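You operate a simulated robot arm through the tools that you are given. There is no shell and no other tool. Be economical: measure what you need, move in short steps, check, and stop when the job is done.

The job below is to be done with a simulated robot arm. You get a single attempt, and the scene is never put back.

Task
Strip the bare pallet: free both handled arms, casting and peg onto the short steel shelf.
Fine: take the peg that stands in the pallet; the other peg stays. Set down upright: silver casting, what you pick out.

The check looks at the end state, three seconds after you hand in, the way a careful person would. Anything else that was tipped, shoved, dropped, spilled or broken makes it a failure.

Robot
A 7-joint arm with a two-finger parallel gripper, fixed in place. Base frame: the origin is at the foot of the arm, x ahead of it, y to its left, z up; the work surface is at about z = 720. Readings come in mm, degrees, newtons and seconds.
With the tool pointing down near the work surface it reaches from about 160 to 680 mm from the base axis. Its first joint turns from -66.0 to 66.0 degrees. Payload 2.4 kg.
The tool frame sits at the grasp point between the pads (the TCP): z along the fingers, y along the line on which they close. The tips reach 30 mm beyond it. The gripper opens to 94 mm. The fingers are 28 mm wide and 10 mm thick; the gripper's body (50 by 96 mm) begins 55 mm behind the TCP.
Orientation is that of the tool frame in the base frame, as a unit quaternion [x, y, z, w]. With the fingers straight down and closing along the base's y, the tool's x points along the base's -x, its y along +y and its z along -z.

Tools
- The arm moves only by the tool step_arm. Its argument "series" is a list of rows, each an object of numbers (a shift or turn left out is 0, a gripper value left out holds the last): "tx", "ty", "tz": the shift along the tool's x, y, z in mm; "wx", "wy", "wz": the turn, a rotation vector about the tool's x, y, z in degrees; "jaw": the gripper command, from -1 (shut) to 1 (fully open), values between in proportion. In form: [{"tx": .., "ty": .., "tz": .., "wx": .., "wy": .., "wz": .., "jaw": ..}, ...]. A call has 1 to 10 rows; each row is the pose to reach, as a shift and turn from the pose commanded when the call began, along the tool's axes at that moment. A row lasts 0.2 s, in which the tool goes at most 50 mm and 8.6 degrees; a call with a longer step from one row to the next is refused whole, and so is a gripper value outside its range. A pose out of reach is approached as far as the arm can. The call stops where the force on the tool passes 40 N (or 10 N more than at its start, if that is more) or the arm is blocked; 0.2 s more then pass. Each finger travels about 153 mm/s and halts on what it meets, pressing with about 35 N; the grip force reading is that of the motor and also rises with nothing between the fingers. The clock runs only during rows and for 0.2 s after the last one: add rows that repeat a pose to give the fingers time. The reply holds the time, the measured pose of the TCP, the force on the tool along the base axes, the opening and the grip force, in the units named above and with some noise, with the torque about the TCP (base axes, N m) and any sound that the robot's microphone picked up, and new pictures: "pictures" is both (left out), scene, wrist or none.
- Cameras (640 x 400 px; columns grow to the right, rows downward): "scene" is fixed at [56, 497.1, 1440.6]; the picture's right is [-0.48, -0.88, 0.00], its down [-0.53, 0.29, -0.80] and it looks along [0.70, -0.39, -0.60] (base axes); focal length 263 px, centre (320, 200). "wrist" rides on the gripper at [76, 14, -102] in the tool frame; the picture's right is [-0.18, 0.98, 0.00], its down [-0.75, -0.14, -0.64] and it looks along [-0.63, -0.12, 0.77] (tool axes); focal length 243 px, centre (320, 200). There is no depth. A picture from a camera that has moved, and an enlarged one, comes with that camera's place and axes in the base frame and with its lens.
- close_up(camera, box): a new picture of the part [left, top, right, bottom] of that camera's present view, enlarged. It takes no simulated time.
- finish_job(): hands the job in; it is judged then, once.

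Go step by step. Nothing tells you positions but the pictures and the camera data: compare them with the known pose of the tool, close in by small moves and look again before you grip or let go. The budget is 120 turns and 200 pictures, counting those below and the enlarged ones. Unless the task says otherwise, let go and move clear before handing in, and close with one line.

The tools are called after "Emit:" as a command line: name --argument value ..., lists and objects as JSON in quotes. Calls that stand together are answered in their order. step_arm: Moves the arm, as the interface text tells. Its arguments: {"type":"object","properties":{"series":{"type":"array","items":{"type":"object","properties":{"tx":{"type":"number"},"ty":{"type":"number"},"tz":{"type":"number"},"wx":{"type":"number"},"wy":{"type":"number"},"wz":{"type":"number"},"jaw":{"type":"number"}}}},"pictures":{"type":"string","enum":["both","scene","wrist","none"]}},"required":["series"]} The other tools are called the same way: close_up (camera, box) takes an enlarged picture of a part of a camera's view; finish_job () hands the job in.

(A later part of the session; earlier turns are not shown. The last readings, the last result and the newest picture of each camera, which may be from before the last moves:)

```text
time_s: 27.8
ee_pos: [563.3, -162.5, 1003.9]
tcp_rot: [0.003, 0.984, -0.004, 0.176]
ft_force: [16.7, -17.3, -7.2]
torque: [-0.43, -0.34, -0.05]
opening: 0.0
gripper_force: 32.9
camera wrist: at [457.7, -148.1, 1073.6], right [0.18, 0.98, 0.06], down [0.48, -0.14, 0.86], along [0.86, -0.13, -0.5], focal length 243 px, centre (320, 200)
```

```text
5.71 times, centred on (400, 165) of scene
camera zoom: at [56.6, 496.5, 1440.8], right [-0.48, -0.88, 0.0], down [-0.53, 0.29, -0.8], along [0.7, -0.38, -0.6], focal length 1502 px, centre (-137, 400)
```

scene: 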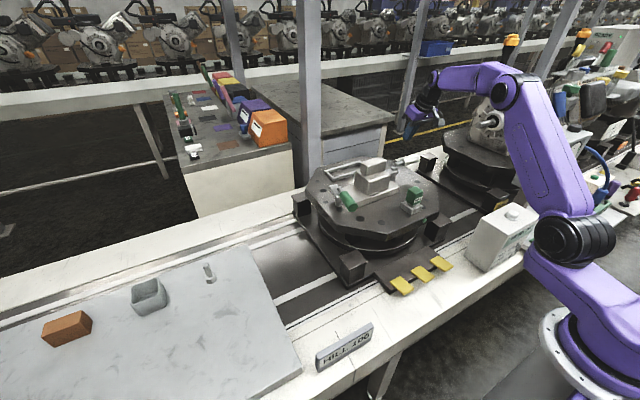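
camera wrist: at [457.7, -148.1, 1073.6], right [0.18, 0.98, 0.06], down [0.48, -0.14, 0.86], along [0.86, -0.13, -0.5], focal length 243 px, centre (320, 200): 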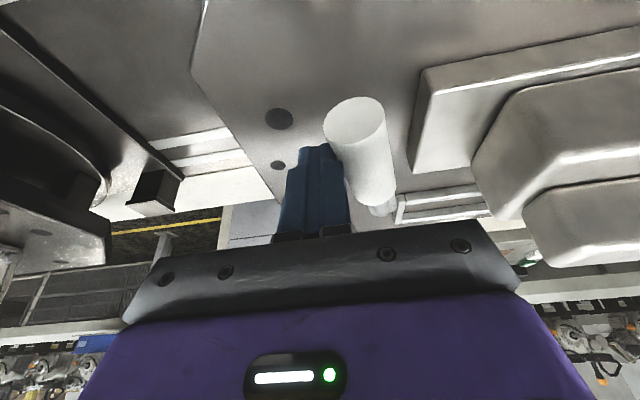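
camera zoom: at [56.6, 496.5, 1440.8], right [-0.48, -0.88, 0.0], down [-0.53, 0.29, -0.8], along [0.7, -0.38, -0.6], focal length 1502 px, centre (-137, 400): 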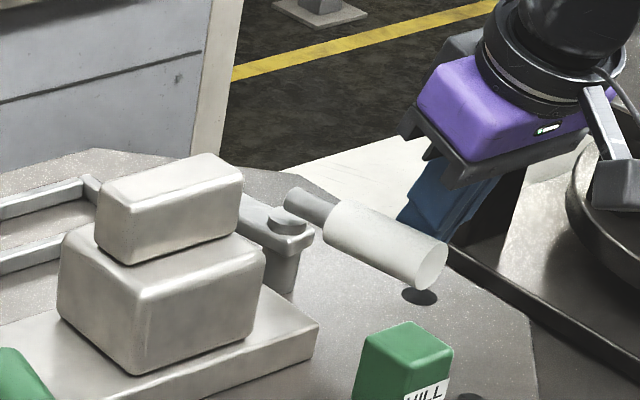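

The right clamp has reached its stop, so it's open. I'll back off and rise to a viewpoint above the pallet.

Emit:
step_arm --series '[{"ty": -12}, {"ty": -25}, {"ty": -25, "tz": -37.6, "tx": -13.7}, {"ty": -25, "tz": -75, "tx": -27}, {"ty": -25, "tz": -103, "tx": -37.6, "wy": 6}, {"ty": -5, "tz": -132, "tx": -16, "wy": 12}, {"ty": 15, "tz": -157, "tx": 7, "wy": 18}, {"ty": 40, "tz": -165, "tx": 30, "wy": 20.3}]' --pictures "both"

Emit:
close_up --camera "scene" --box '[300, 140, 440, 220]'

Emit:
close_up --camera "wrist" --box '[320, 40, 600, 240]'

```text
time_s: 29.6
ee_pos: [475.7, -119.0, 1146.8]
tcp_rot: [0.002, 1.0, 0.0, -0.005]
ft_force: [-1.0, -0.7, 0.5]
torque: [0.01, -0.01, -0.03]
opening: 0.0
gripper_force: 33.1
camera wrist: at [400.3, -104.5, 1250.3], right [0.19, 0.98, 0.0], down [0.76, -0.14, 0.64], along [0.62, -0.12, -0.77], focal length 243 px, centre (320, 200)
```

scene: 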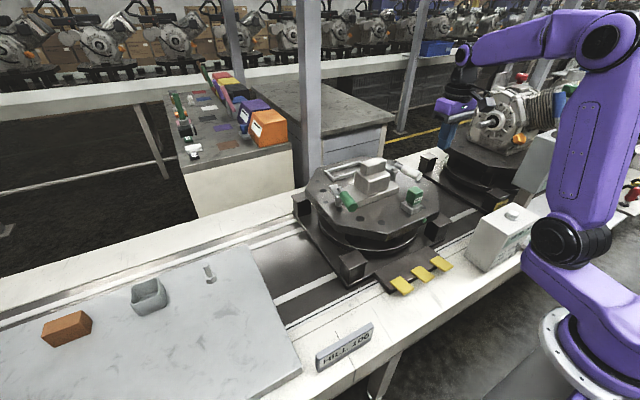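
wrist: 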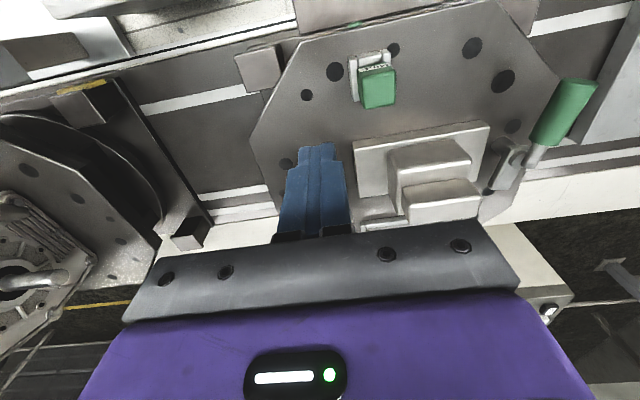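

```text
4.57 times, centred on (370, 180) of scene
camera zoom: at [56.0, 497.1, 1440.6], right [-0.48, -0.88, 0.0], down [-0.53, 0.29, -0.8], along [0.7, -0.39, -0.6], focal length 1202 px, centre (91, 291)
```

zoom: 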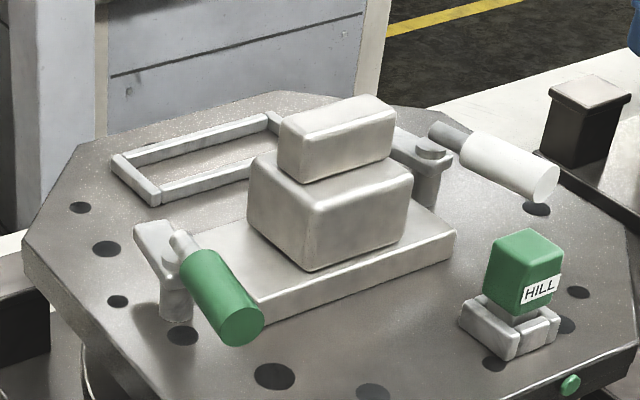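

```text
2.00 times, centred on (460, 140) of wrist
camera zoom: at [400.3, -104.5, 1250.3], right [0.19, 0.98, 0.0], down [0.76, -0.14, 0.64], along [0.62, -0.12, -0.77], focal length 485 px, centre (40, 320)
```

zoom: 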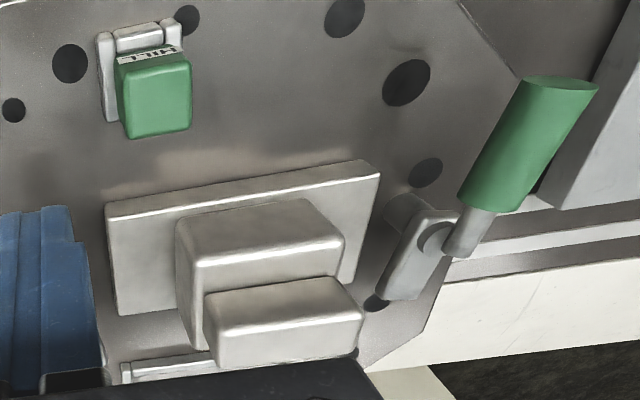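

Both clamps are open and clear. The casting has a base of about 85×170 (top z≈957), a lower box with y ≈ ±41 and top 1009, and a top block to z≈1045, centred near (602, 0). I'll go over it with the jaws open and look.

Emit:
step_arm --series '[{"tx": -32, "ty": 30, "jaw": 1, "wy": -0.5}, {"tx": -64, "ty": 60, "wy": -0.5}, {"tx": -96, "ty": 90, "wy": -0.5}, {"tx": -127, "ty": 119, "wy": -0.5}, {"tx": -127, "ty": 119, "tz": 30, "wy": -0.5}, {"tx": -127, "ty": 119, "tz": 55, "wy": -0.5}]' --pictures "both"

Emit:
close_up --camera "scene" --box '[310, 110, 430, 210]'

Emit:
close_up --camera "wrist" --box '[200, 80, 460, 240]'

```text
time_s: 31.0
ee_pos: [607.4, 0.8, 1089.6]
tcp_rot: [0.001, 1.0, -0.001, 0.002]
ft_force: [0.7, 0.8, -0.6]
torque: [-0.02, 0.01, -0.03]
opening: 94.1
gripper_force: 0.1
camera wrist: at [530.2, 15.9, 1193.7], right [0.19, 0.98, 0.0], down [0.75, -0.14, 0.64], along [0.63, -0.12, -0.77], focal length 243 px, centre (320, 200)
```

scene: 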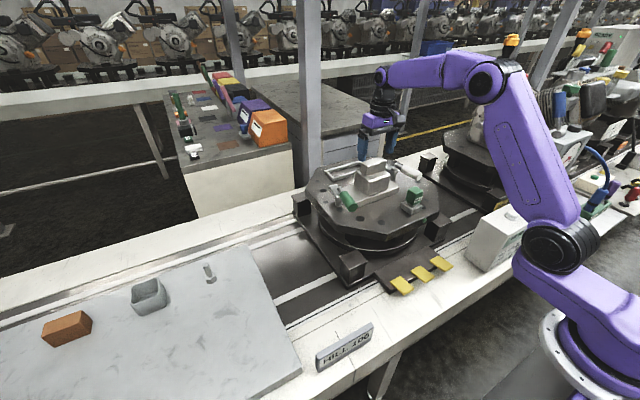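
wrist: 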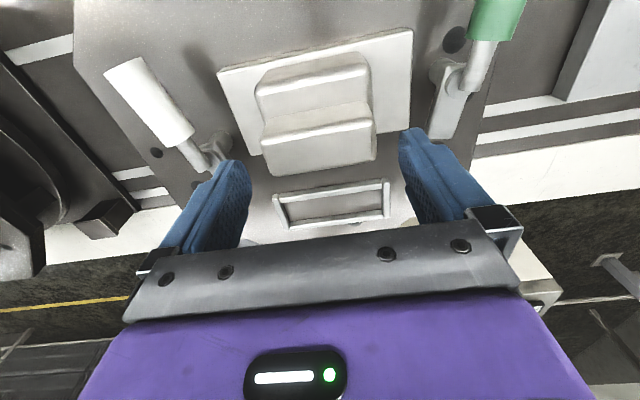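

```text
4.00 times, centred on (370, 160) of scene
camera zoom: at [56.0, 497.1, 1440.6], right [-0.48, -0.88, 0.0], down [-0.53, 0.29, -0.8], along [0.7, -0.39, -0.6], focal length 1052 px, centre (120, 360)
```

zoom: 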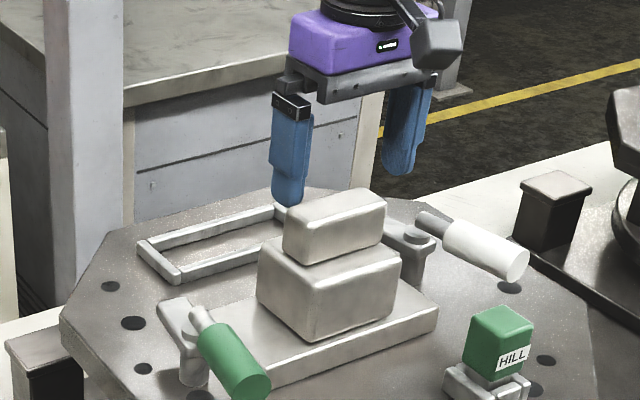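

```text
2.46 times, centred on (330, 160) of wrist
camera zoom: at [530.2, 15.9, 1193.7], right [0.19, 0.98, 0.0], down [0.75, -0.14, 0.64], along [0.63, -0.12, -0.77], focal length 597 px, centre (295, 298)
```

zoom: 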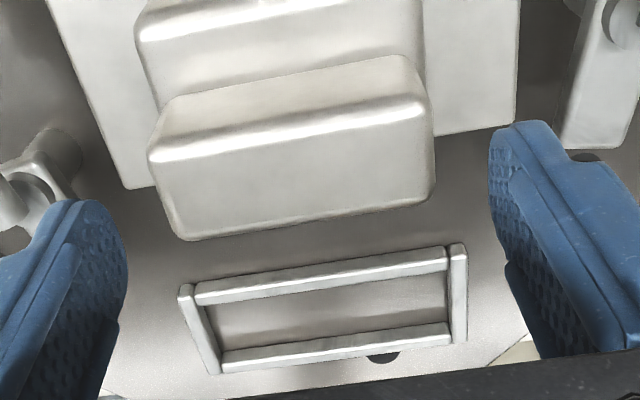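

The top block measures y -37..38 and x 594–625, and it's square with the base axes. The jaws are centred within about 1 mm, so I'll descend to straddle both blocks.

Emit:
step_arm --series '[{"tz": 20}, {"tz": 40}, {"tz": 60}, {"tz": 75}, {"tz": 84}]' --pictures "both"

Emit:
close_up --camera "scene" --box '[310, 120, 430, 220]'

```text
time_s: 32.2
ee_pos: [605.5, -0.8, 1008.0]
tcp_rot: [0.001, 1.0, -0.001, 0.002]
ft_force: [-2.0, 3.3, 10.3]
torque: [0.13, 0.09, 0.03]
opening: 93.9
gripper_force: 0.1
camera wrist: at [529.7, 14.1, 1110.9], right [0.19, 0.98, 0.0], down [0.75, -0.14, 0.65], along [0.63, -0.12, -0.76], focal length 243 px, centre (320, 200)
```

scene: 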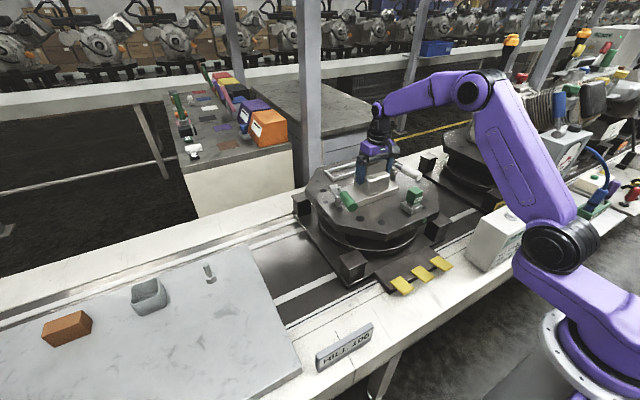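
wrist: 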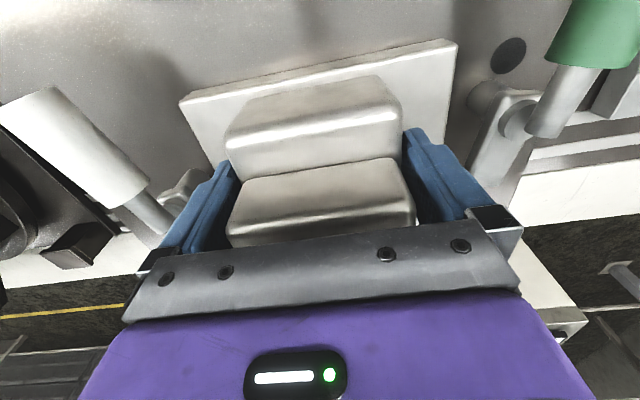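

```text
4.00 times, centred on (370, 170) of scene
camera zoom: at [55.7, 497.2, 1440.6], right [-0.48, -0.88, 0.0], down [-0.53, 0.29, -0.8], along [0.7, -0.39, -0.6], focal length 1052 px, centre (120, 320)
```

zoom: 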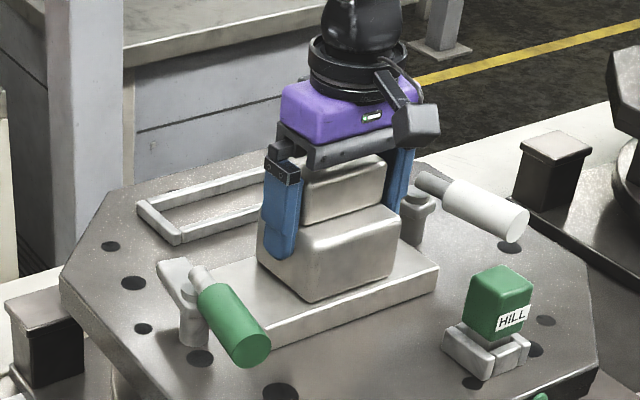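

There's a 10 N upward force, so something is touching lightly. I'll lift a few millimetres and re-read.

Emit:
step_arm --series '[{"tz": -5}, {"tz": -9}, {"tz": -9}]' --pictures "wrist"

Emit:
close_up --camera "wrist" --box '[180, 100, 480, 260]'

```text
time_s: 33.0
ee_pos: [603.6, -1.9, 1014.5]
tcp_rot: [0.001, 1.0, -0.002, 0.001]
ft_force: [0.4, 0.4, 0.4]
torque: [0.01, 0.01, -0.04]
opening: 93.9
gripper_force: 0.1
camera wrist: at [528.5, 13.4, 1118.0], right [0.19, 0.98, 0.0], down [0.75, -0.14, 0.64], along [0.63, -0.12, -0.77], focal length 243 px, centre (320, 200)
```

wrist: 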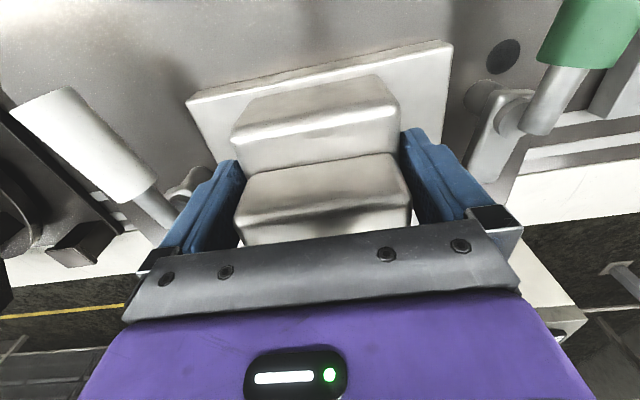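

```text
2.13 times, centred on (330, 180) of wrist
camera zoom: at [528.5, 13.4, 1118.0], right [0.19, 0.98, 0.0], down [0.75, -0.14, 0.64], along [0.63, -0.12, -0.77], focal length 518 px, centre (299, 243)
```

zoom: 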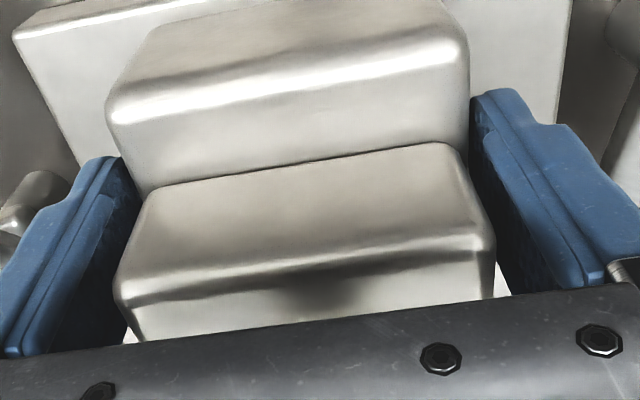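

The contact is gone at z≈1014, and the fingertips still overlap the lower box by about 25 mm. I'll close the jaws here.

Emit:
step_arm --series '[{"jaw": 0.6}, {"jaw": 0.3}, {"jaw": -1}, {"jaw": -1}, {"jaw": -1}]' --pictures "both"

Emit:
close_up --camera "scene" --box '[310, 120, 430, 220]'

```text
time_s: 34.2
ee_pos: [603.6, -0.2, 1015.7]
tcp_rot: [0.001, 1.0, -0.001, 0.001]
ft_force: [-0.7, 1.5, 0.4]
torque: [0.18, -0.07, 0.29]
opening: 89.9
gripper_force: 35.2
camera wrist: at [528.5, 13.7, 1118.0], right [0.19, 0.98, 0.0], down [0.75, -0.14, 0.64], along [0.63, -0.12, -0.77], focal length 243 px, centre (320, 200)
```

scene: 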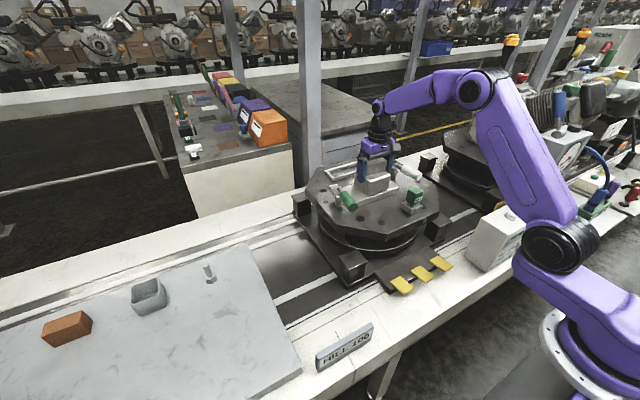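
wrist: 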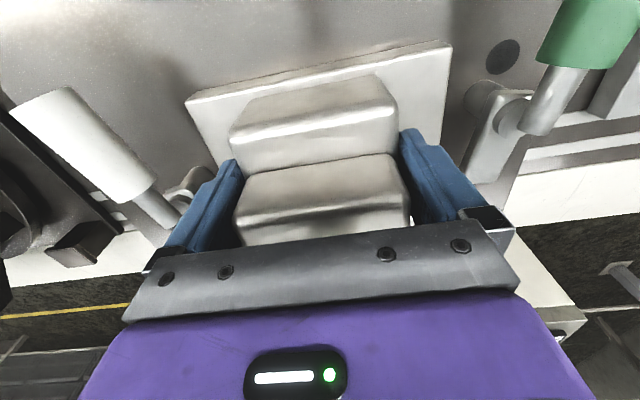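

```text
4.00 times, centred on (370, 170) of scene
camera zoom: at [56.0, 497.1, 1440.6], right [-0.48, -0.88, 0.0], down [-0.53, 0.29, -0.8], along [0.7, -0.39, -0.6], focal length 1052 px, centre (120, 320)
```

zoom: 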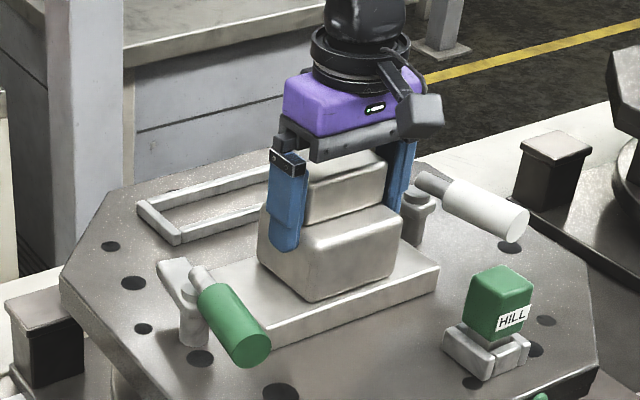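

The jaws hold the box at 89.9 mm wide, so the earlier touch was a fingertip rubbing its side. I'll lift slowly and check.

Emit:
step_arm --series '[{"tz": -5}, {"tz": -12}, {"tz": -20}, {"tz": -30}]' --pictures "wrist"

Emit:
close_up --camera "scene" --box '[310, 120, 430, 220]'

```text
time_s: 35.2
ee_pos: [607.1, -0.5, 1044.9]
tcp_rot: [0.002, 1.0, -0.001, 0.0]
ft_force: [1.1, -0.4, -11.0]
torque: [0.01, 0.06, 0.04]
opening: 89.9
gripper_force: 35.4
camera wrist: at [531.2, 14.0, 1148.3], right [0.19, 0.98, 0.0], down [0.75, -0.14, 0.64], along [0.63, -0.12, -0.77], focal length 243 px, centre (320, 200)
```

wrist: 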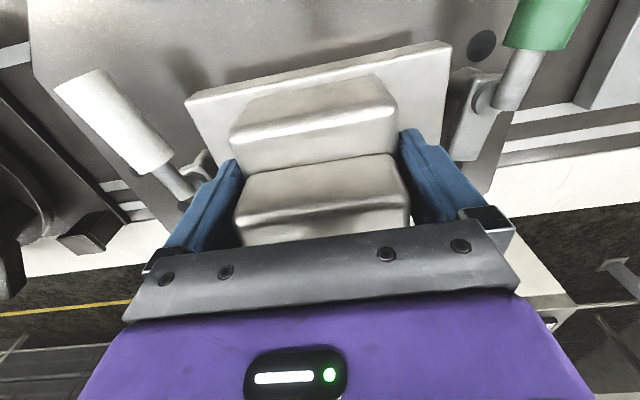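

```text
4.00 times, centred on (370, 170) of scene
camera zoom: at [56.2, 497.1, 1440.6], right [-0.48, -0.88, 0.0], down [-0.53, 0.29, -0.8], along [0.7, -0.39, -0.6], focal length 1052 px, centre (120, 320)
```

zoom: 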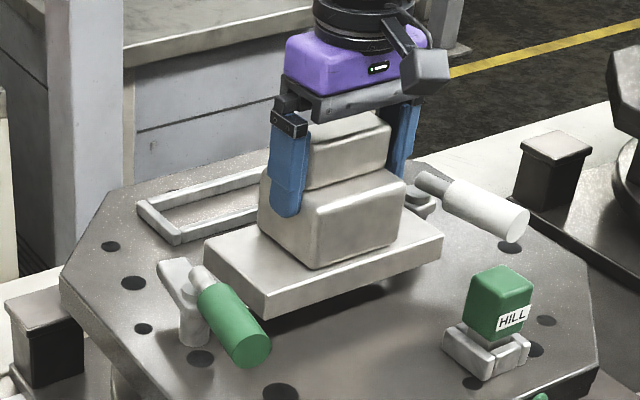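

The casting is held level at 11 N. I'll raise it and carry it toward the slab.

Emit:
step_arm --series '[{"tz": -28}, {"tz": -56}, {"tz": -84}, {"tz": -105}, {"tz": -105, "tx": 16, "ty": 34}, {"tz": -105, "tx": 32, "ty": 69}, {"tz": -105, "tx": 48, "ty": 104}, {"tz": -105, "tx": 64, "ty": 139}, {"tz": -105, "tx": 80, "ty": 174}, {"tz": -105, "tx": 96, "ty": 209}]' --pictures "none"

Emit:
step_arm --series '[{"tx": 16, "ty": 35}, {"tx": 32, "ty": 70}, {"tx": 48, "ty": 105}, {"tx": 64, "ty": 140}, {"tx": 80, "ty": 175}, {"tx": 96, "ty": 210}, {"tx": 112, "ty": 245}, {"tx": 128, "ty": 280}, {"tx": 142, "ty": 311}, {"tx": 142, "ty": 311}]' --pictures "both"

```text
time_s: 37.4
ee_pos: [511.2, 205.4, 1149.3]
tcp_rot: [0.002, 1.0, 0.0, 0.0]
ft_force: [1.3, -0.9, -10.7]
torque: [0.01, 0.07, -0.02]
opening: 89.8
gripper_force: 34.8
```

```text
time_s: 39.6
ee_pos: [369.7, 519.5, 1149.4]
tcp_rot: [0.002, 1.0, -0.001, 0.0]
ft_force: [-0.4, -0.7, -11.0]
torque: [-0.02, 0.09, 0.01]
opening: 90.0
gripper_force: 35.1
camera wrist: at [294.6, 533.1, 1253.0], right [0.19, 0.98, 0.0], down [0.75, -0.14, 0.64], along [0.63, -0.12, -0.77], focal length 243 px, centre (320, 200)
```

scene: 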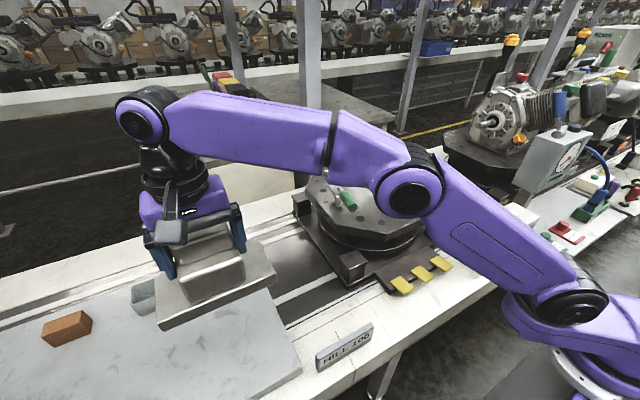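
wrist: 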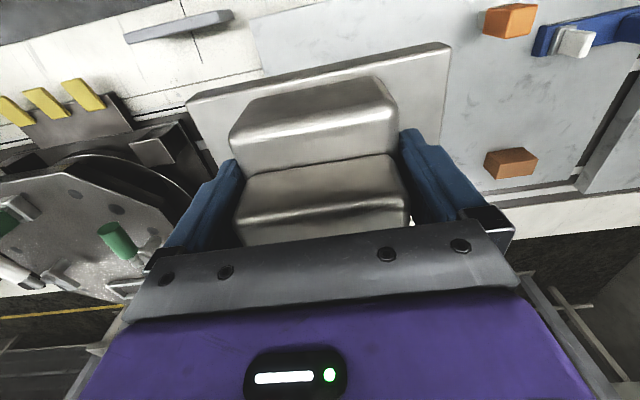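

The slab corner is confirmed at about (304, 409), and nothing is near the drop spot. I'll lower most of the way.

Emit:
step_arm --series '[{"tz": 40}, {"tz": 80}, {"tz": 120}, {"tz": 160}, {"tz": 200}, {"tz": 235}, {"tz": 260}, {"tz": 280}, {"tz": 290}, {"tz": 290}]' --pictures "both"

Emit:
close_up --camera "scene" --box '[130, 200, 350, 400]'

```text
time_s: 41.8
ee_pos: [370.1, 518.6, 860.5]
tcp_rot: [0.002, 1.0, -0.001, 0.001]
ft_force: [0.2, 0.0, -10.8]
torque: [0.0, 0.07, 0.04]
opening: 89.8
gripper_force: 34.7
camera wrist: at [293.5, 533.0, 963.1], right [0.19, 0.98, 0.0], down [0.75, -0.14, 0.64], along [0.63, -0.12, -0.77], focal length 243 px, centre (320, 200)
```

scene: 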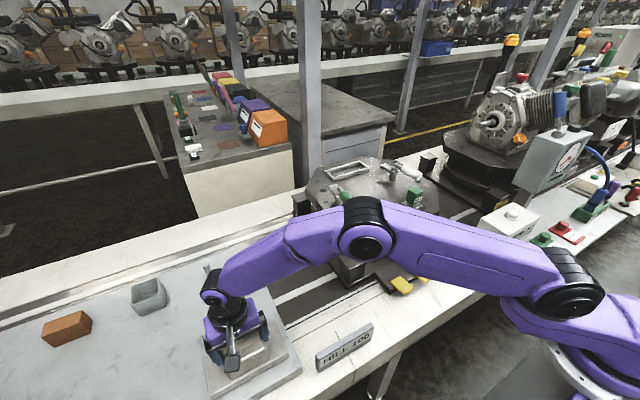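
wrist: 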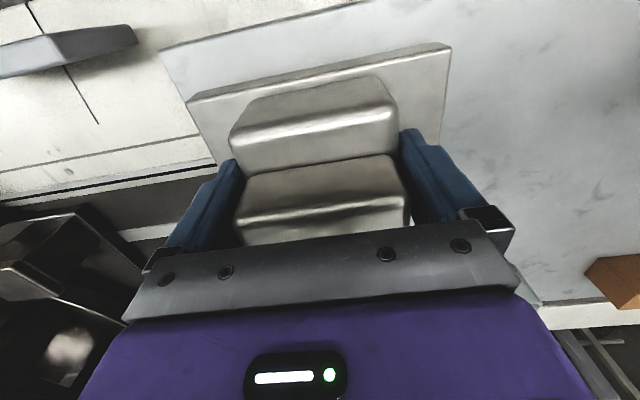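

```text
2.00 times, centred on (240, 300) of scene
camera zoom: at [56.1, 497.3, 1440.5], right [-0.48, -0.88, 0.0], down [-0.53, 0.29, -0.8], along [0.7, -0.39, -0.6], focal length 526 px, centre (480, 0)
```

zoom: 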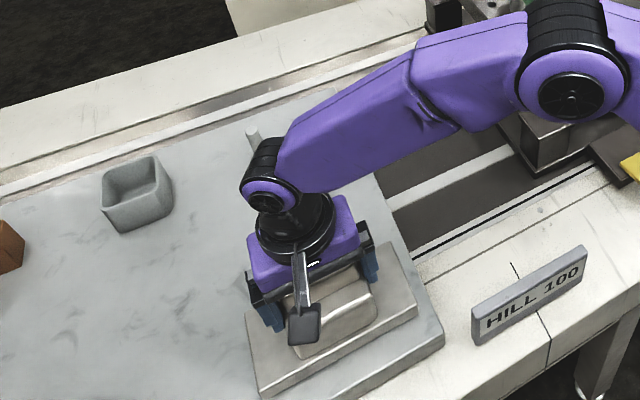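

The casting is about 35 mm above the slab, with roughly 25 mm or more margin to each edge. I'll lower in small steps until contact.

Emit:
step_arm --series '[{"tz": 8}, {"tz": 15}, {"tz": 21}, {"tz": 25}, {"tz": 28}, {"tz": 30}, {"tz": 32}]' --pictures "none"

```text
time_s: 42.5
ee_pos: [372.3, 520.8, 849.6]
tcp_rot: [0.002, 1.0, 0.003, 0.004]
ft_force: [1.2, 2.2, 5.9]
torque: [-1.3, 0.54, -0.02]
opening: 89.8
gripper_force: 35.5
stopped in row 3: the force on the tool passed its limit at 53 N (the readings are from after the stop); the commanded pose is now the measured one
```

Contact came earlier than I expected, at z≈850. I'll look before releasing.

Emit:
close_up --camera "scene" --box '[200, 270, 320, 400]'

Emit:
close_up --camera "wrist" --box '[140, 0, 500, 230]'

```text
3.08 times, centred on (260, 335) of scene
camera zoom: at [56.0, 497.1, 1440.6], right [-0.48, -0.88, 0.0], down [-0.53, 0.29, -0.8], along [0.7, -0.39, -0.6], focal length 809 px, centre (505, -215)
```

zoom: 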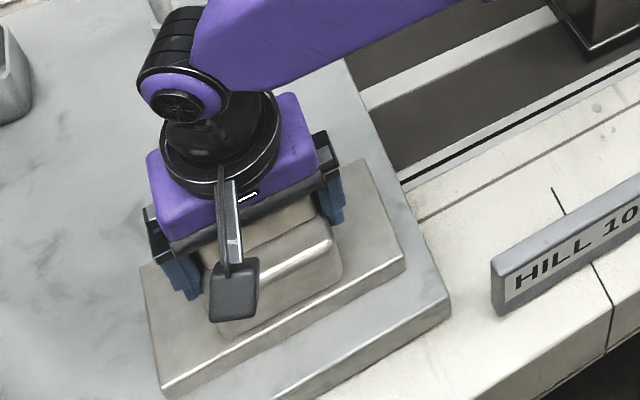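

```text
1.74 times, centred on (320, 115) of wrist
camera zoom: at [295.8, 534.8, 952.5], right [0.19, 0.98, 0.01], down [0.75, -0.15, 0.65], along [0.64, -0.12, -0.76], focal length 422 px, centre (320, 348)
```

zoom: 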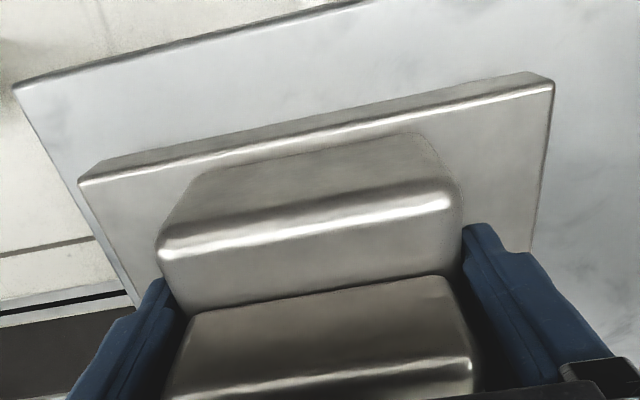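

The slab is thicker than estimated, with its top at about z 758. The -y edge has touched first with a tiny tilt, so I'll level the tool, ease off 1 mm and settle again.

Emit:
step_arm --series '[{"tz": -1.5}, {"tz": -1.5, "wx": 0.35, "wy": 0.45}, {"tz": -1.5, "wx": 0.35, "wy": 0.45}]' --pictures "none"

```text
time_s: 43.3
ee_pos: [371.5, 521.1, 850.4]
tcp_rot: [0.002, 1.0, 0.0, -0.001]
ft_force: [1.1, 1.7, -4.6]
torque: [0.78, -0.42, -0.03]
opening: 90.0
gripper_force: 34.7
```

Emit:
step_arm --series '[{"tz": 0.7}, {"tz": 1.4}, {"tz": 1.4}]' --pictures "none"

```text
time_s: 44.1
ee_pos: [371.7, 521.2, 851.5]
tcp_rot: [0.001, 1.0, -0.001, -0.001]
ft_force: [-1.2, -7.0, 9.4]
torque: [0.67, -0.74, -0.21]
opening: 90.0
gripper_force: 34.9
```

The casting is seated with about 20 N spread over its base. I'll release and read the forces.

Emit:
step_arm --series '[{"jaw": 1, "tz": -1}, {"jaw": 1, "tz": -1}, {"jaw": 1, "tz": -1}]' --pictures "wrist"

```text
time_s: 44.9
ee_pos: [372.5, 522.0, 850.4]
tcp_rot: [0.001, 1.0, -0.001, -0.001]
ft_force: [0.1, -0.1, 0.0]
torque: [0.01, 0.0, -0.04]
opening: 94.1
gripper_force: 0.0
camera wrist: at [296.8, 536.2, 953.6], right [0.19, 0.98, 0.0], down [0.75, -0.14, 0.64], along [0.63, -0.12, -0.77], focal length 243 px, centre (320, 200)
```

wrist: 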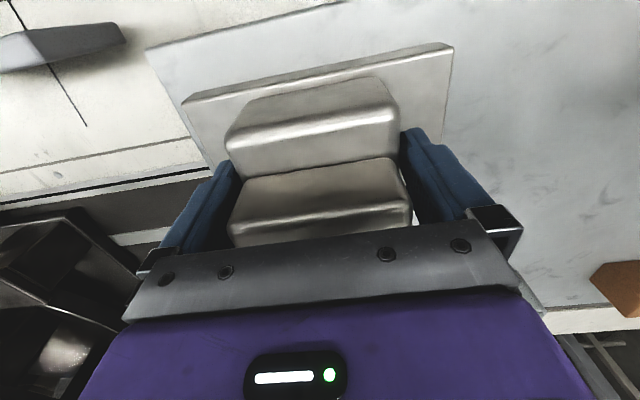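

It's released with zero forces. I'll rise straight up slowly.

Emit:
step_arm --series '[{"tz": -8}, {"tz": -18}, {"tz": -30}, {"tz": -45}, {"tz": -70}, {"tz": -110}, {"tz": -155}, {"tz": -200}, {"tz": -245}]' --pictures "both"

Emit:
close_up --camera "scene" --box '[180, 260, 320, 400]'

```text
time_s: 46.9
ee_pos: [373.4, 520.7, 1095.5]
tcp_rot: [0.002, 1.0, 0.0, -0.001]
ft_force: [0.4, 0.4, 0.1]
torque: [0.02, 0.0, 0.01]
opening: 93.9
gripper_force: 0.0
camera wrist: at [298.1, 534.9, 1198.8], right [0.19, 0.98, 0.0], down [0.75, -0.14, 0.64], along [0.63, -0.12, -0.77], focal length 243 px, centre (320, 200)
```

scene: 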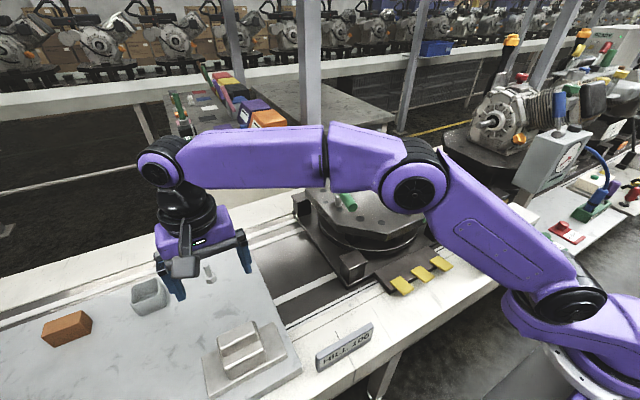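
wrist: 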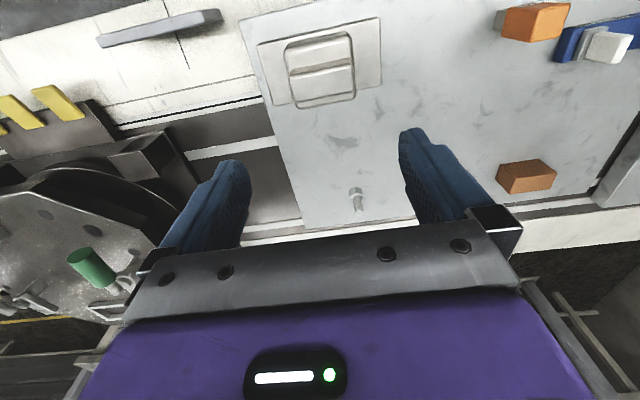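

```text
2.86 times, centred on (250, 330) of scene
camera zoom: at [56.0, 497.1, 1440.6], right [-0.48, -0.88, 0.0], down [-0.53, 0.29, -0.8], along [0.7, -0.39, -0.6], focal length 751 px, centre (520, -171)
```

zoom: 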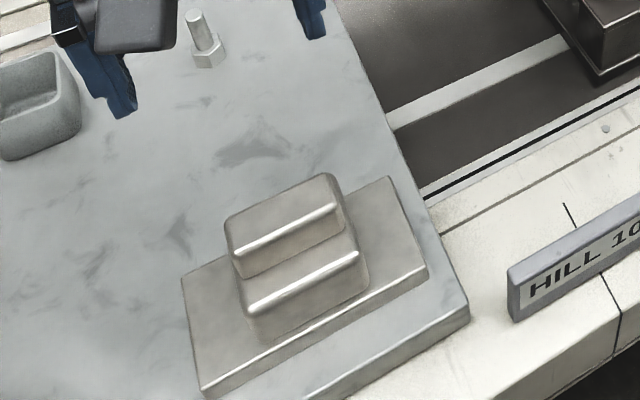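

The casting stands flat on the slab with good margins. The peg head is about 32 mm square, centred near (478, -61), with its top at z≈995. I'll go over it now.

Emit:
step_arm --series '[{"tx": -8, "ty": -45, "tz": -10}, {"tx": -16, "ty": -90, "tz": -20}, {"tx": -24, "ty": -135, "tz": -20}, {"tx": -32, "ty": -180, "tz": -20}, {"tx": -40, "ty": -225, "tz": -20}, {"tx": -48, "ty": -270, "tz": -20}, {"tx": -56, "ty": -315, "tz": -20}, {"tx": -64, "ty": -360, "tz": -20}, {"tx": -72, "ty": -405, "tz": -20}, {"tx": -80, "ty": -450, "tz": -20}]' --pictures "none"

Emit:
step_arm --series '[{"tx": -8, "ty": -45, "jaw": 0.35}, {"tx": -16, "ty": -90}, {"tx": -25, "ty": -132}, {"tx": -25, "ty": -132, "tz": 20}, {"tx": -25, "ty": -132, "tz": 30}, {"tx": -25, "ty": -132, "tz": 30}]' --pictures "both"

Emit:
close_up --camera "wrist" --box '[200, 60, 440, 240]'

Emit:
close_up --camera "scene" --box '[350, 130, 470, 230]'

```text
time_s: 49.1
ee_pos: [450.7, 70.9, 1112.0]
tcp_rot: [0.0, 1.0, -0.001, -0.002]
ft_force: [-0.9, -0.4, -0.1]
torque: [-0.02, 0.0, 0.02]
opening: 94.1
gripper_force: 0.1
```

```text
time_s: 50.5
ee_pos: [476.0, -64.8, 1086.6]
tcp_rot: [0.002, 1.0, 0.0, -0.001]
ft_force: [-0.2, 0.3, 0.3]
torque: [-0.01, -0.04, 0.01]
opening: 63.4
gripper_force: 0.1
camera wrist: at [400.0, -49.9, 1190.7], right [0.19, 0.98, 0.0], down [0.75, -0.14, 0.64], along [0.63, -0.12, -0.77], focal length 243 px, centre (320, 200)
```

scene: 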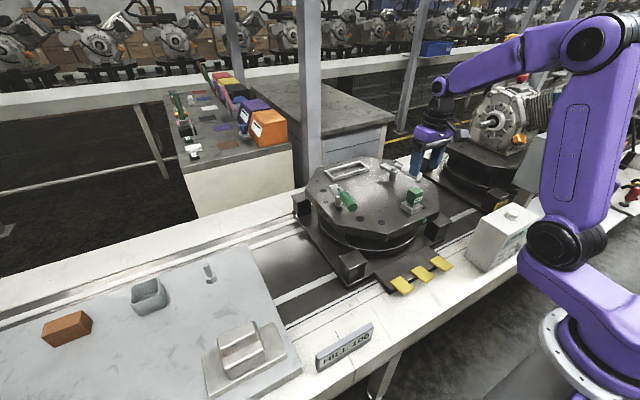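
wrist: 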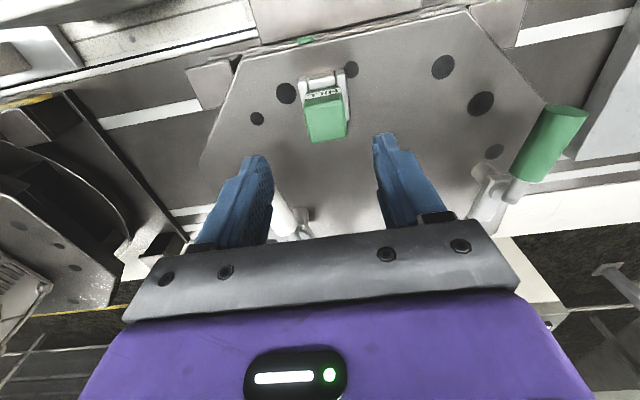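

```text
2.22 times, centred on (320, 150) of wrist
camera zoom: at [400.0, -49.9, 1190.7], right [0.19, 0.98, 0.0], down [0.75, -0.14, 0.64], along [0.63, -0.12, -0.77], focal length 539 px, centre (320, 311)
```

zoom: 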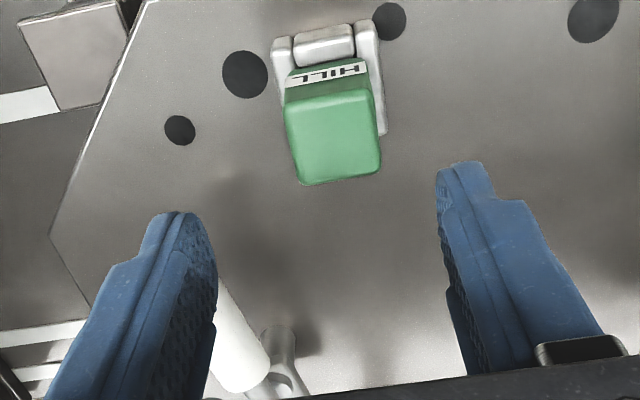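

```text
4.00 times, centred on (410, 180) of scene
camera zoom: at [56.0, 497.1, 1440.6], right [-0.48, -0.88, 0.0], down [-0.53, 0.29, -0.8], along [0.7, -0.39, -0.6], focal length 1052 px, centre (-40, 280)
```

zoom: 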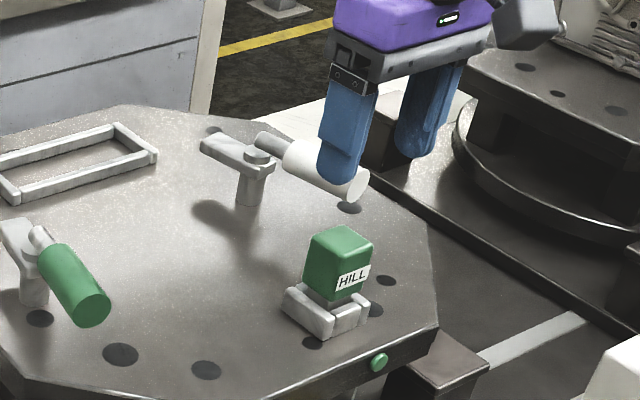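

The peg head is centred at about (479.5, -60) and square with the jaws. I'll correct by a few millimetres and descend around it.

Emit:
step_arm --series '[{"tx": -3.5, "ty": 4, "tz": 25}, {"tx": -3.5, "ty": 4, "tz": 50}, {"tx": -3.5, "ty": 4, "tz": 70}, {"tx": -3.5, "ty": 4, "tz": 70}]' --pictures "wrist"

Emit:
close_up --camera "scene" --box '[370, 150, 450, 220]'

Emit:
close_up --camera "wrist" --box '[200, 60, 440, 240]'

```text
time_s: 51.5
ee_pos: [480.1, -57.0, 1014.6]
tcp_rot: [0.002, 1.0, -0.001, -0.001]
ft_force: [0.0, 0.3, 0.1]
torque: [-0.02, -0.02, 0.03]
opening: 63.5
gripper_force: 0.0
camera wrist: at [403.5, -43.5, 1117.0], right [0.19, 0.98, 0.0], down [0.75, -0.14, 0.64], along [0.63, -0.12, -0.77], focal length 243 px, centre (320, 200)
```

wrist: 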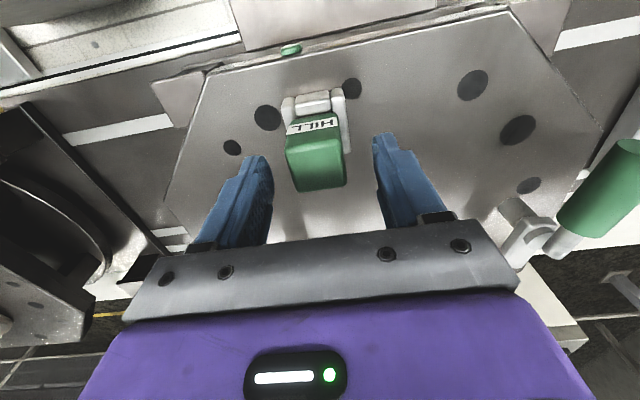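

```text
5.71 times, centred on (410, 185) of scene
camera zoom: at [56.0, 497.1, 1440.6], right [-0.48, -0.88, 0.0], down [-0.53, 0.29, -0.8], along [0.7, -0.39, -0.6], focal length 1502 px, centre (-194, 286)
```

zoom: 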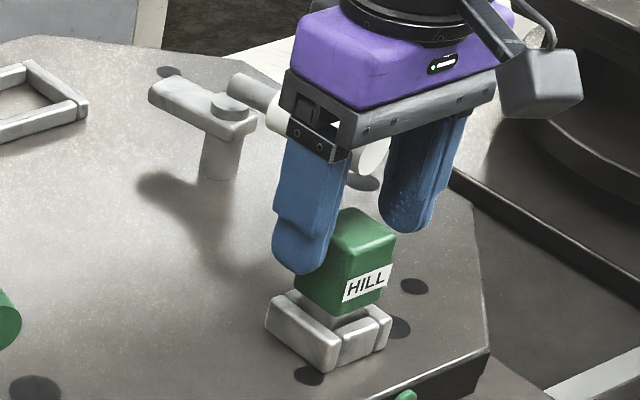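

```text
2.22 times, centred on (320, 150) of wrist
camera zoom: at [403.5, -43.5, 1117.0], right [0.19, 0.98, 0.0], down [0.75, -0.14, 0.64], along [0.63, -0.12, -0.77], focal length 539 px, centre (320, 311)
```

zoom: 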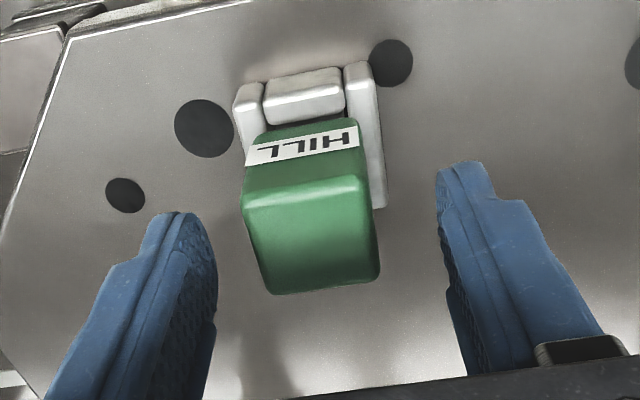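

I measure the peg at y≈-60 with the tool at -57, so I'll shift 3 mm, descend to z≈994 and close gently.

Emit:
step_arm --series '[{"tx": 1, "ty": -3, "tz": 10}, {"tx": 1, "ty": -3, "tz": 20}, {"tx": 1, "ty": -3, "tz": 20}, {"tx": 1, "ty": -3, "tz": 20, "jaw": 0}, {"tx": 1, "ty": -3, "tz": 20, "jaw": -0.2}, {"tx": 1, "ty": -3, "tz": 20, "jaw": -0.8}, {"tx": 1, "ty": -3, "tz": 20, "jaw": -1}]' --pictures "wrist"

Emit:
close_up --camera "scene" --box '[370, 150, 450, 220]'

```text
time_s: 53.1
ee_pos: [478.5, -60.7, 995.0]
tcp_rot: [0.002, 1.0, -0.001, -0.001]
ft_force: [-0.2, 0.3, 0.9]
torque: [-0.02, -0.03, 0.01]
opening: 37.7
gripper_force: 35.1
camera wrist: at [402.7, -46.0, 1098.5], right [0.19, 0.98, 0.0], down [0.75, -0.14, 0.64], along [0.63, -0.12, -0.77], focal length 243 px, centre (320, 200)
```

wrist: 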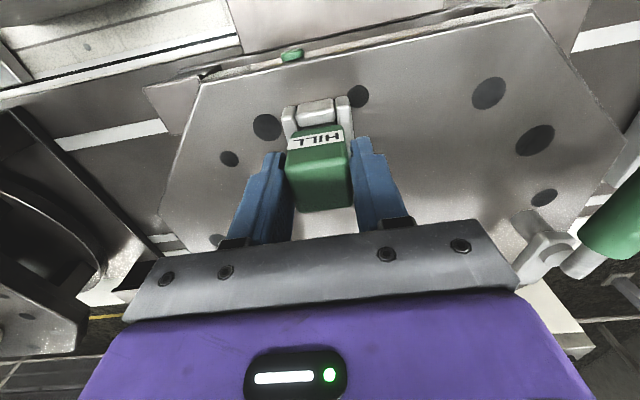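

```text
5.71 times, centred on (410, 185) of scene
camera zoom: at [56.0, 497.1, 1440.6], right [-0.48, -0.88, 0.0], down [-0.53, 0.29, -0.8], along [0.7, -0.39, -0.6], focal length 1502 px, centre (-194, 286)
```

zoom: 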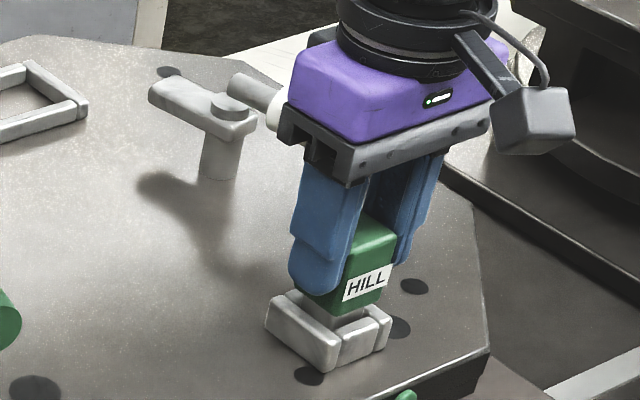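

The peg head is gripped at 37.7 mm. I'll lift it straight up slowly and check.

Emit:
step_arm --series '[{"tz": -5}, {"tz": -12}, {"tz": -20}, {"tz": -30}, {"tz": -45}, {"tz": -60}]' --pictures "wrist"

Emit:
close_up --camera "scene" --box '[370, 140, 450, 220]'

```text
time_s: 54.5
ee_pos: [478.1, -60.3, 1056.3]
tcp_rot: [0.001, 1.0, -0.001, -0.001]
ft_force: [0.6, 0.8, -1.5]
torque: [-0.04, -0.02, 0.01]
opening: 37.7
gripper_force: 35.0
camera wrist: at [403.0, -45.7, 1159.8], right [0.19, 0.98, 0.0], down [0.75, -0.14, 0.64], along [0.63, -0.12, -0.77], focal length 243 px, centre (320, 200)
```

wrist: 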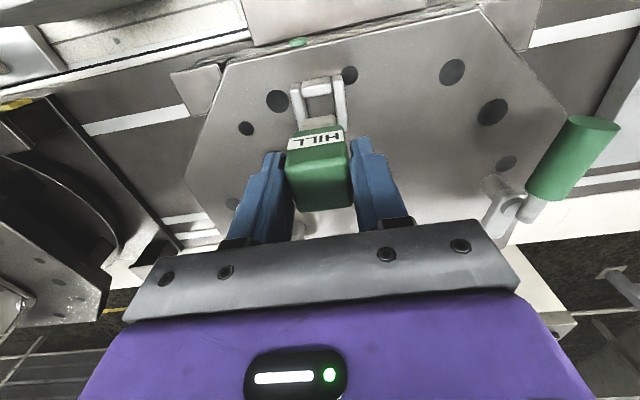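

```text
5.00 times, centred on (410, 180) of scene
camera zoom: at [56.0, 497.1, 1440.6], right [-0.48, -0.88, 0.0], down [-0.53, 0.29, -0.8], along [0.7, -0.39, -0.6], focal length 1315 px, centre (-130, 300)
```

zoom: 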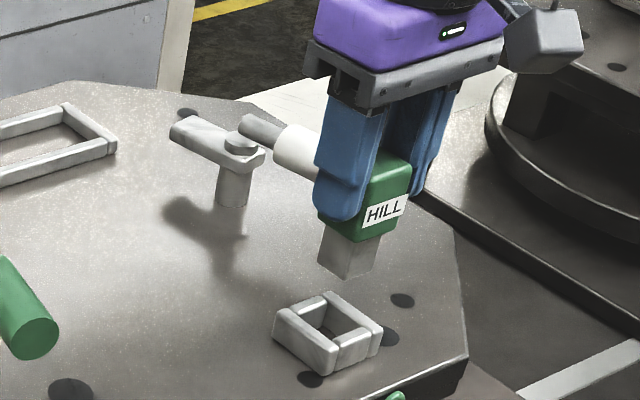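

The peg came out cleanly, with a square stem. I'll carry it to about (475, 445) over the slab, clear of the casting.

Emit:
step_arm --series '[{"tz": -35}, {"tz": -50, "ty": 35}, {"tz": -50, "ty": 80}, {"tz": -50, "ty": 125}, {"tz": -50, "ty": 170}, {"tz": -50, "ty": 215}, {"tz": -50, "ty": 260}, {"tz": -50, "ty": 305}, {"tz": -50, "ty": 350}, {"tz": -50, "ty": 395}]' --pictures "none"

Emit:
step_arm --series '[{"tx": 1, "ty": 45}, {"tx": 3, "ty": 85}, {"tx": 3, "ty": 110}, {"tx": 3, "ty": 110, "tz": 40}, {"tx": 3, "ty": 110, "tz": 80}, {"tx": 3, "ty": 110, "tz": 120}, {"tx": 3, "ty": 110, "tz": 160}, {"tx": 3, "ty": 110, "tz": 195}, {"tx": 3, "ty": 110, "tz": 220}, {"tx": 3, "ty": 110, "tz": 220}]' --pictures "both"

Emit:
close_up --camera "scene" --box '[180, 220, 320, 400]'

```text
time_s: 56.7
ee_pos: [481.9, 337.2, 1108.3]
tcp_rot: [0.002, 1.0, -0.001, -0.001]
ft_force: [0.4, -1.0, -1.1]
torque: [0.02, 0.01, 0.0]
opening: 37.9
gripper_force: 35.0
```

```text
time_s: 58.9
ee_pos: [475.4, 443.3, 885.9]
tcp_rot: [0.002, 1.0, -0.001, -0.001]
ft_force: [1.1, -0.2, -1.2]
torque: [0.0, -0.04, 0.02]
opening: 37.6
gripper_force: 35.2
camera wrist: at [400.5, 457.4, 988.0], right [0.19, 0.98, 0.0], down [0.75, -0.14, 0.64], along [0.63, -0.12, -0.77], focal length 243 px, centre (320, 200)
```

scene: 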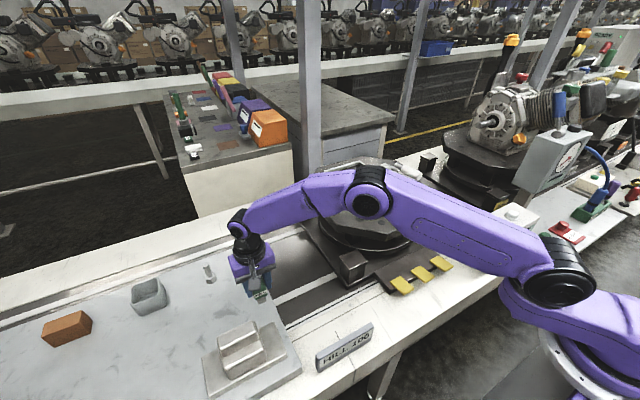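
wrist: 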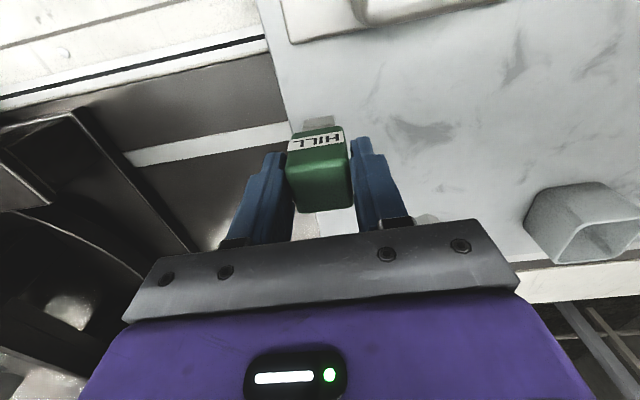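

```text
2.22 times, centred on (250, 310) of scene
camera zoom: at [56.0, 497.1, 1440.6], right [-0.48, -0.88, 0.0], down [-0.53, 0.29, -0.8], along [0.7, -0.39, -0.6], focal length 584 px, centre (476, -44)
```

zoom: 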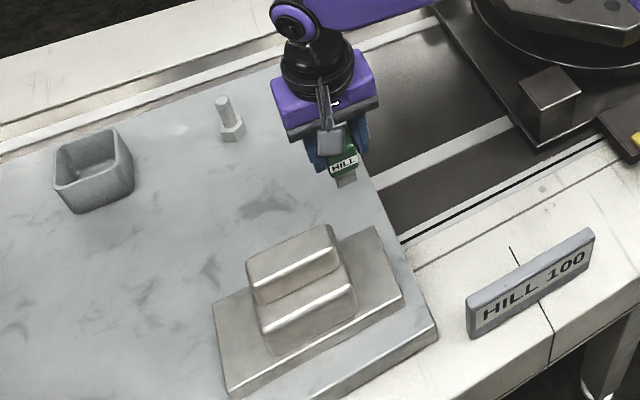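

The slab edge is at y≈412, so I'll shift 12 mm further in for margin, then lower until contact.

Emit:
step_arm --series '[{"tx": 7, "ty": 13}, {"tx": 7, "ty": 13, "tz": 20}, {"tx": 7, "ty": 13, "tz": 38}, {"tx": 7, "ty": 13, "tz": 46}, {"tx": 7, "ty": 13, "tz": 49}, {"tx": 7, "ty": 13, "tz": 51}, {"tx": 7, "ty": 13, "tz": 51}]' --pictures "wrist"

Emit:
close_up --camera "scene" --box '[210, 240, 300, 320]'

```text
time_s: 60.5
ee_pos: [469.1, 458.4, 835.8]
tcp_rot: [0.003, 1.0, -0.001, -0.001]
ft_force: [-0.2, -0.5, -0.7]
torque: [-0.04, 0.01, 0.0]
opening: 37.7
gripper_force: 35.0
camera wrist: at [393.9, 472.2, 938.4], right [0.19, 0.98, 0.0], down [0.75, -0.14, 0.64], along [0.63, -0.12, -0.77], focal length 243 px, centre (320, 200)
```

wrist: 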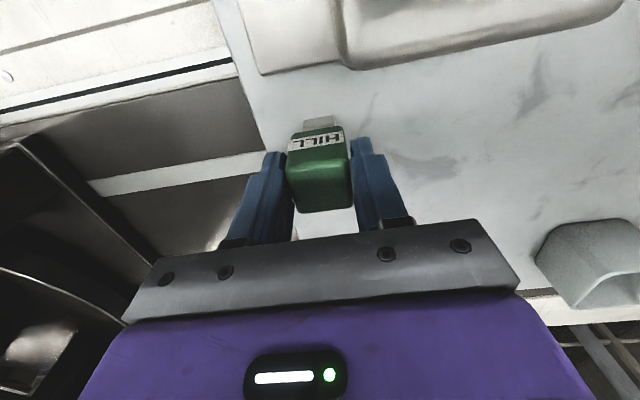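

```text
5.00 times, centred on (255, 280) of scene
camera zoom: at [56.0, 497.1, 1440.6], right [-0.48, -0.88, 0.0], down [-0.53, 0.29, -0.8], along [0.7, -0.39, -0.6], focal length 1315 px, centre (645, -200)
```

zoom: 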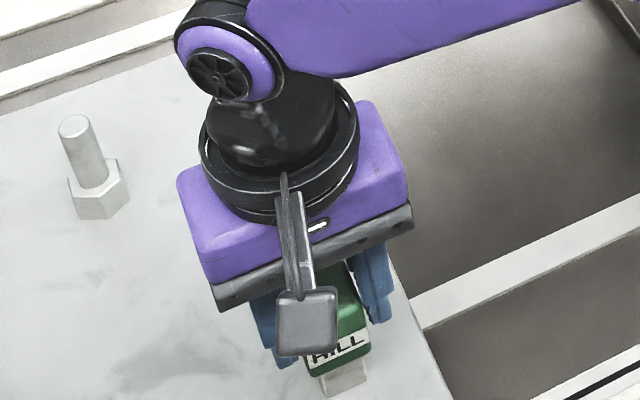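

There's no contact yet and everything is clear. I'll continue down in fine steps.

Emit:
step_arm --series '[{"tz": 1.5}, {"tz": 3}, {"tz": 4}, {"tz": 5}, {"tz": 5}]' --pictures "none"

```text
time_s: 61.7
ee_pos: [469.1, 458.6, 830.6]
tcp_rot: [0.002, 1.0, 0.001, 0.002]
ft_force: [-1.4, -2.8, 28.6]
torque: [-0.07, -0.17, -0.03]
opening: 38.2
gripper_force: 35.0
```

The peg is firmly down at z≈830.6. I'll relieve the push slightly, then open.

Emit:
step_arm --series '[{"tz": -0.8}, {"tz": -0.8}]' --pictures "none"

```text
time_s: 62.3
ee_pos: [469.6, 458.3, 832.3]
tcp_rot: [0.002, 1.0, 0.0, 0.001]
ft_force: [5.7, 3.5, 17.4]
torque: [0.22, -0.62, 0.07]
opening: 37.8
gripper_force: 34.4
```

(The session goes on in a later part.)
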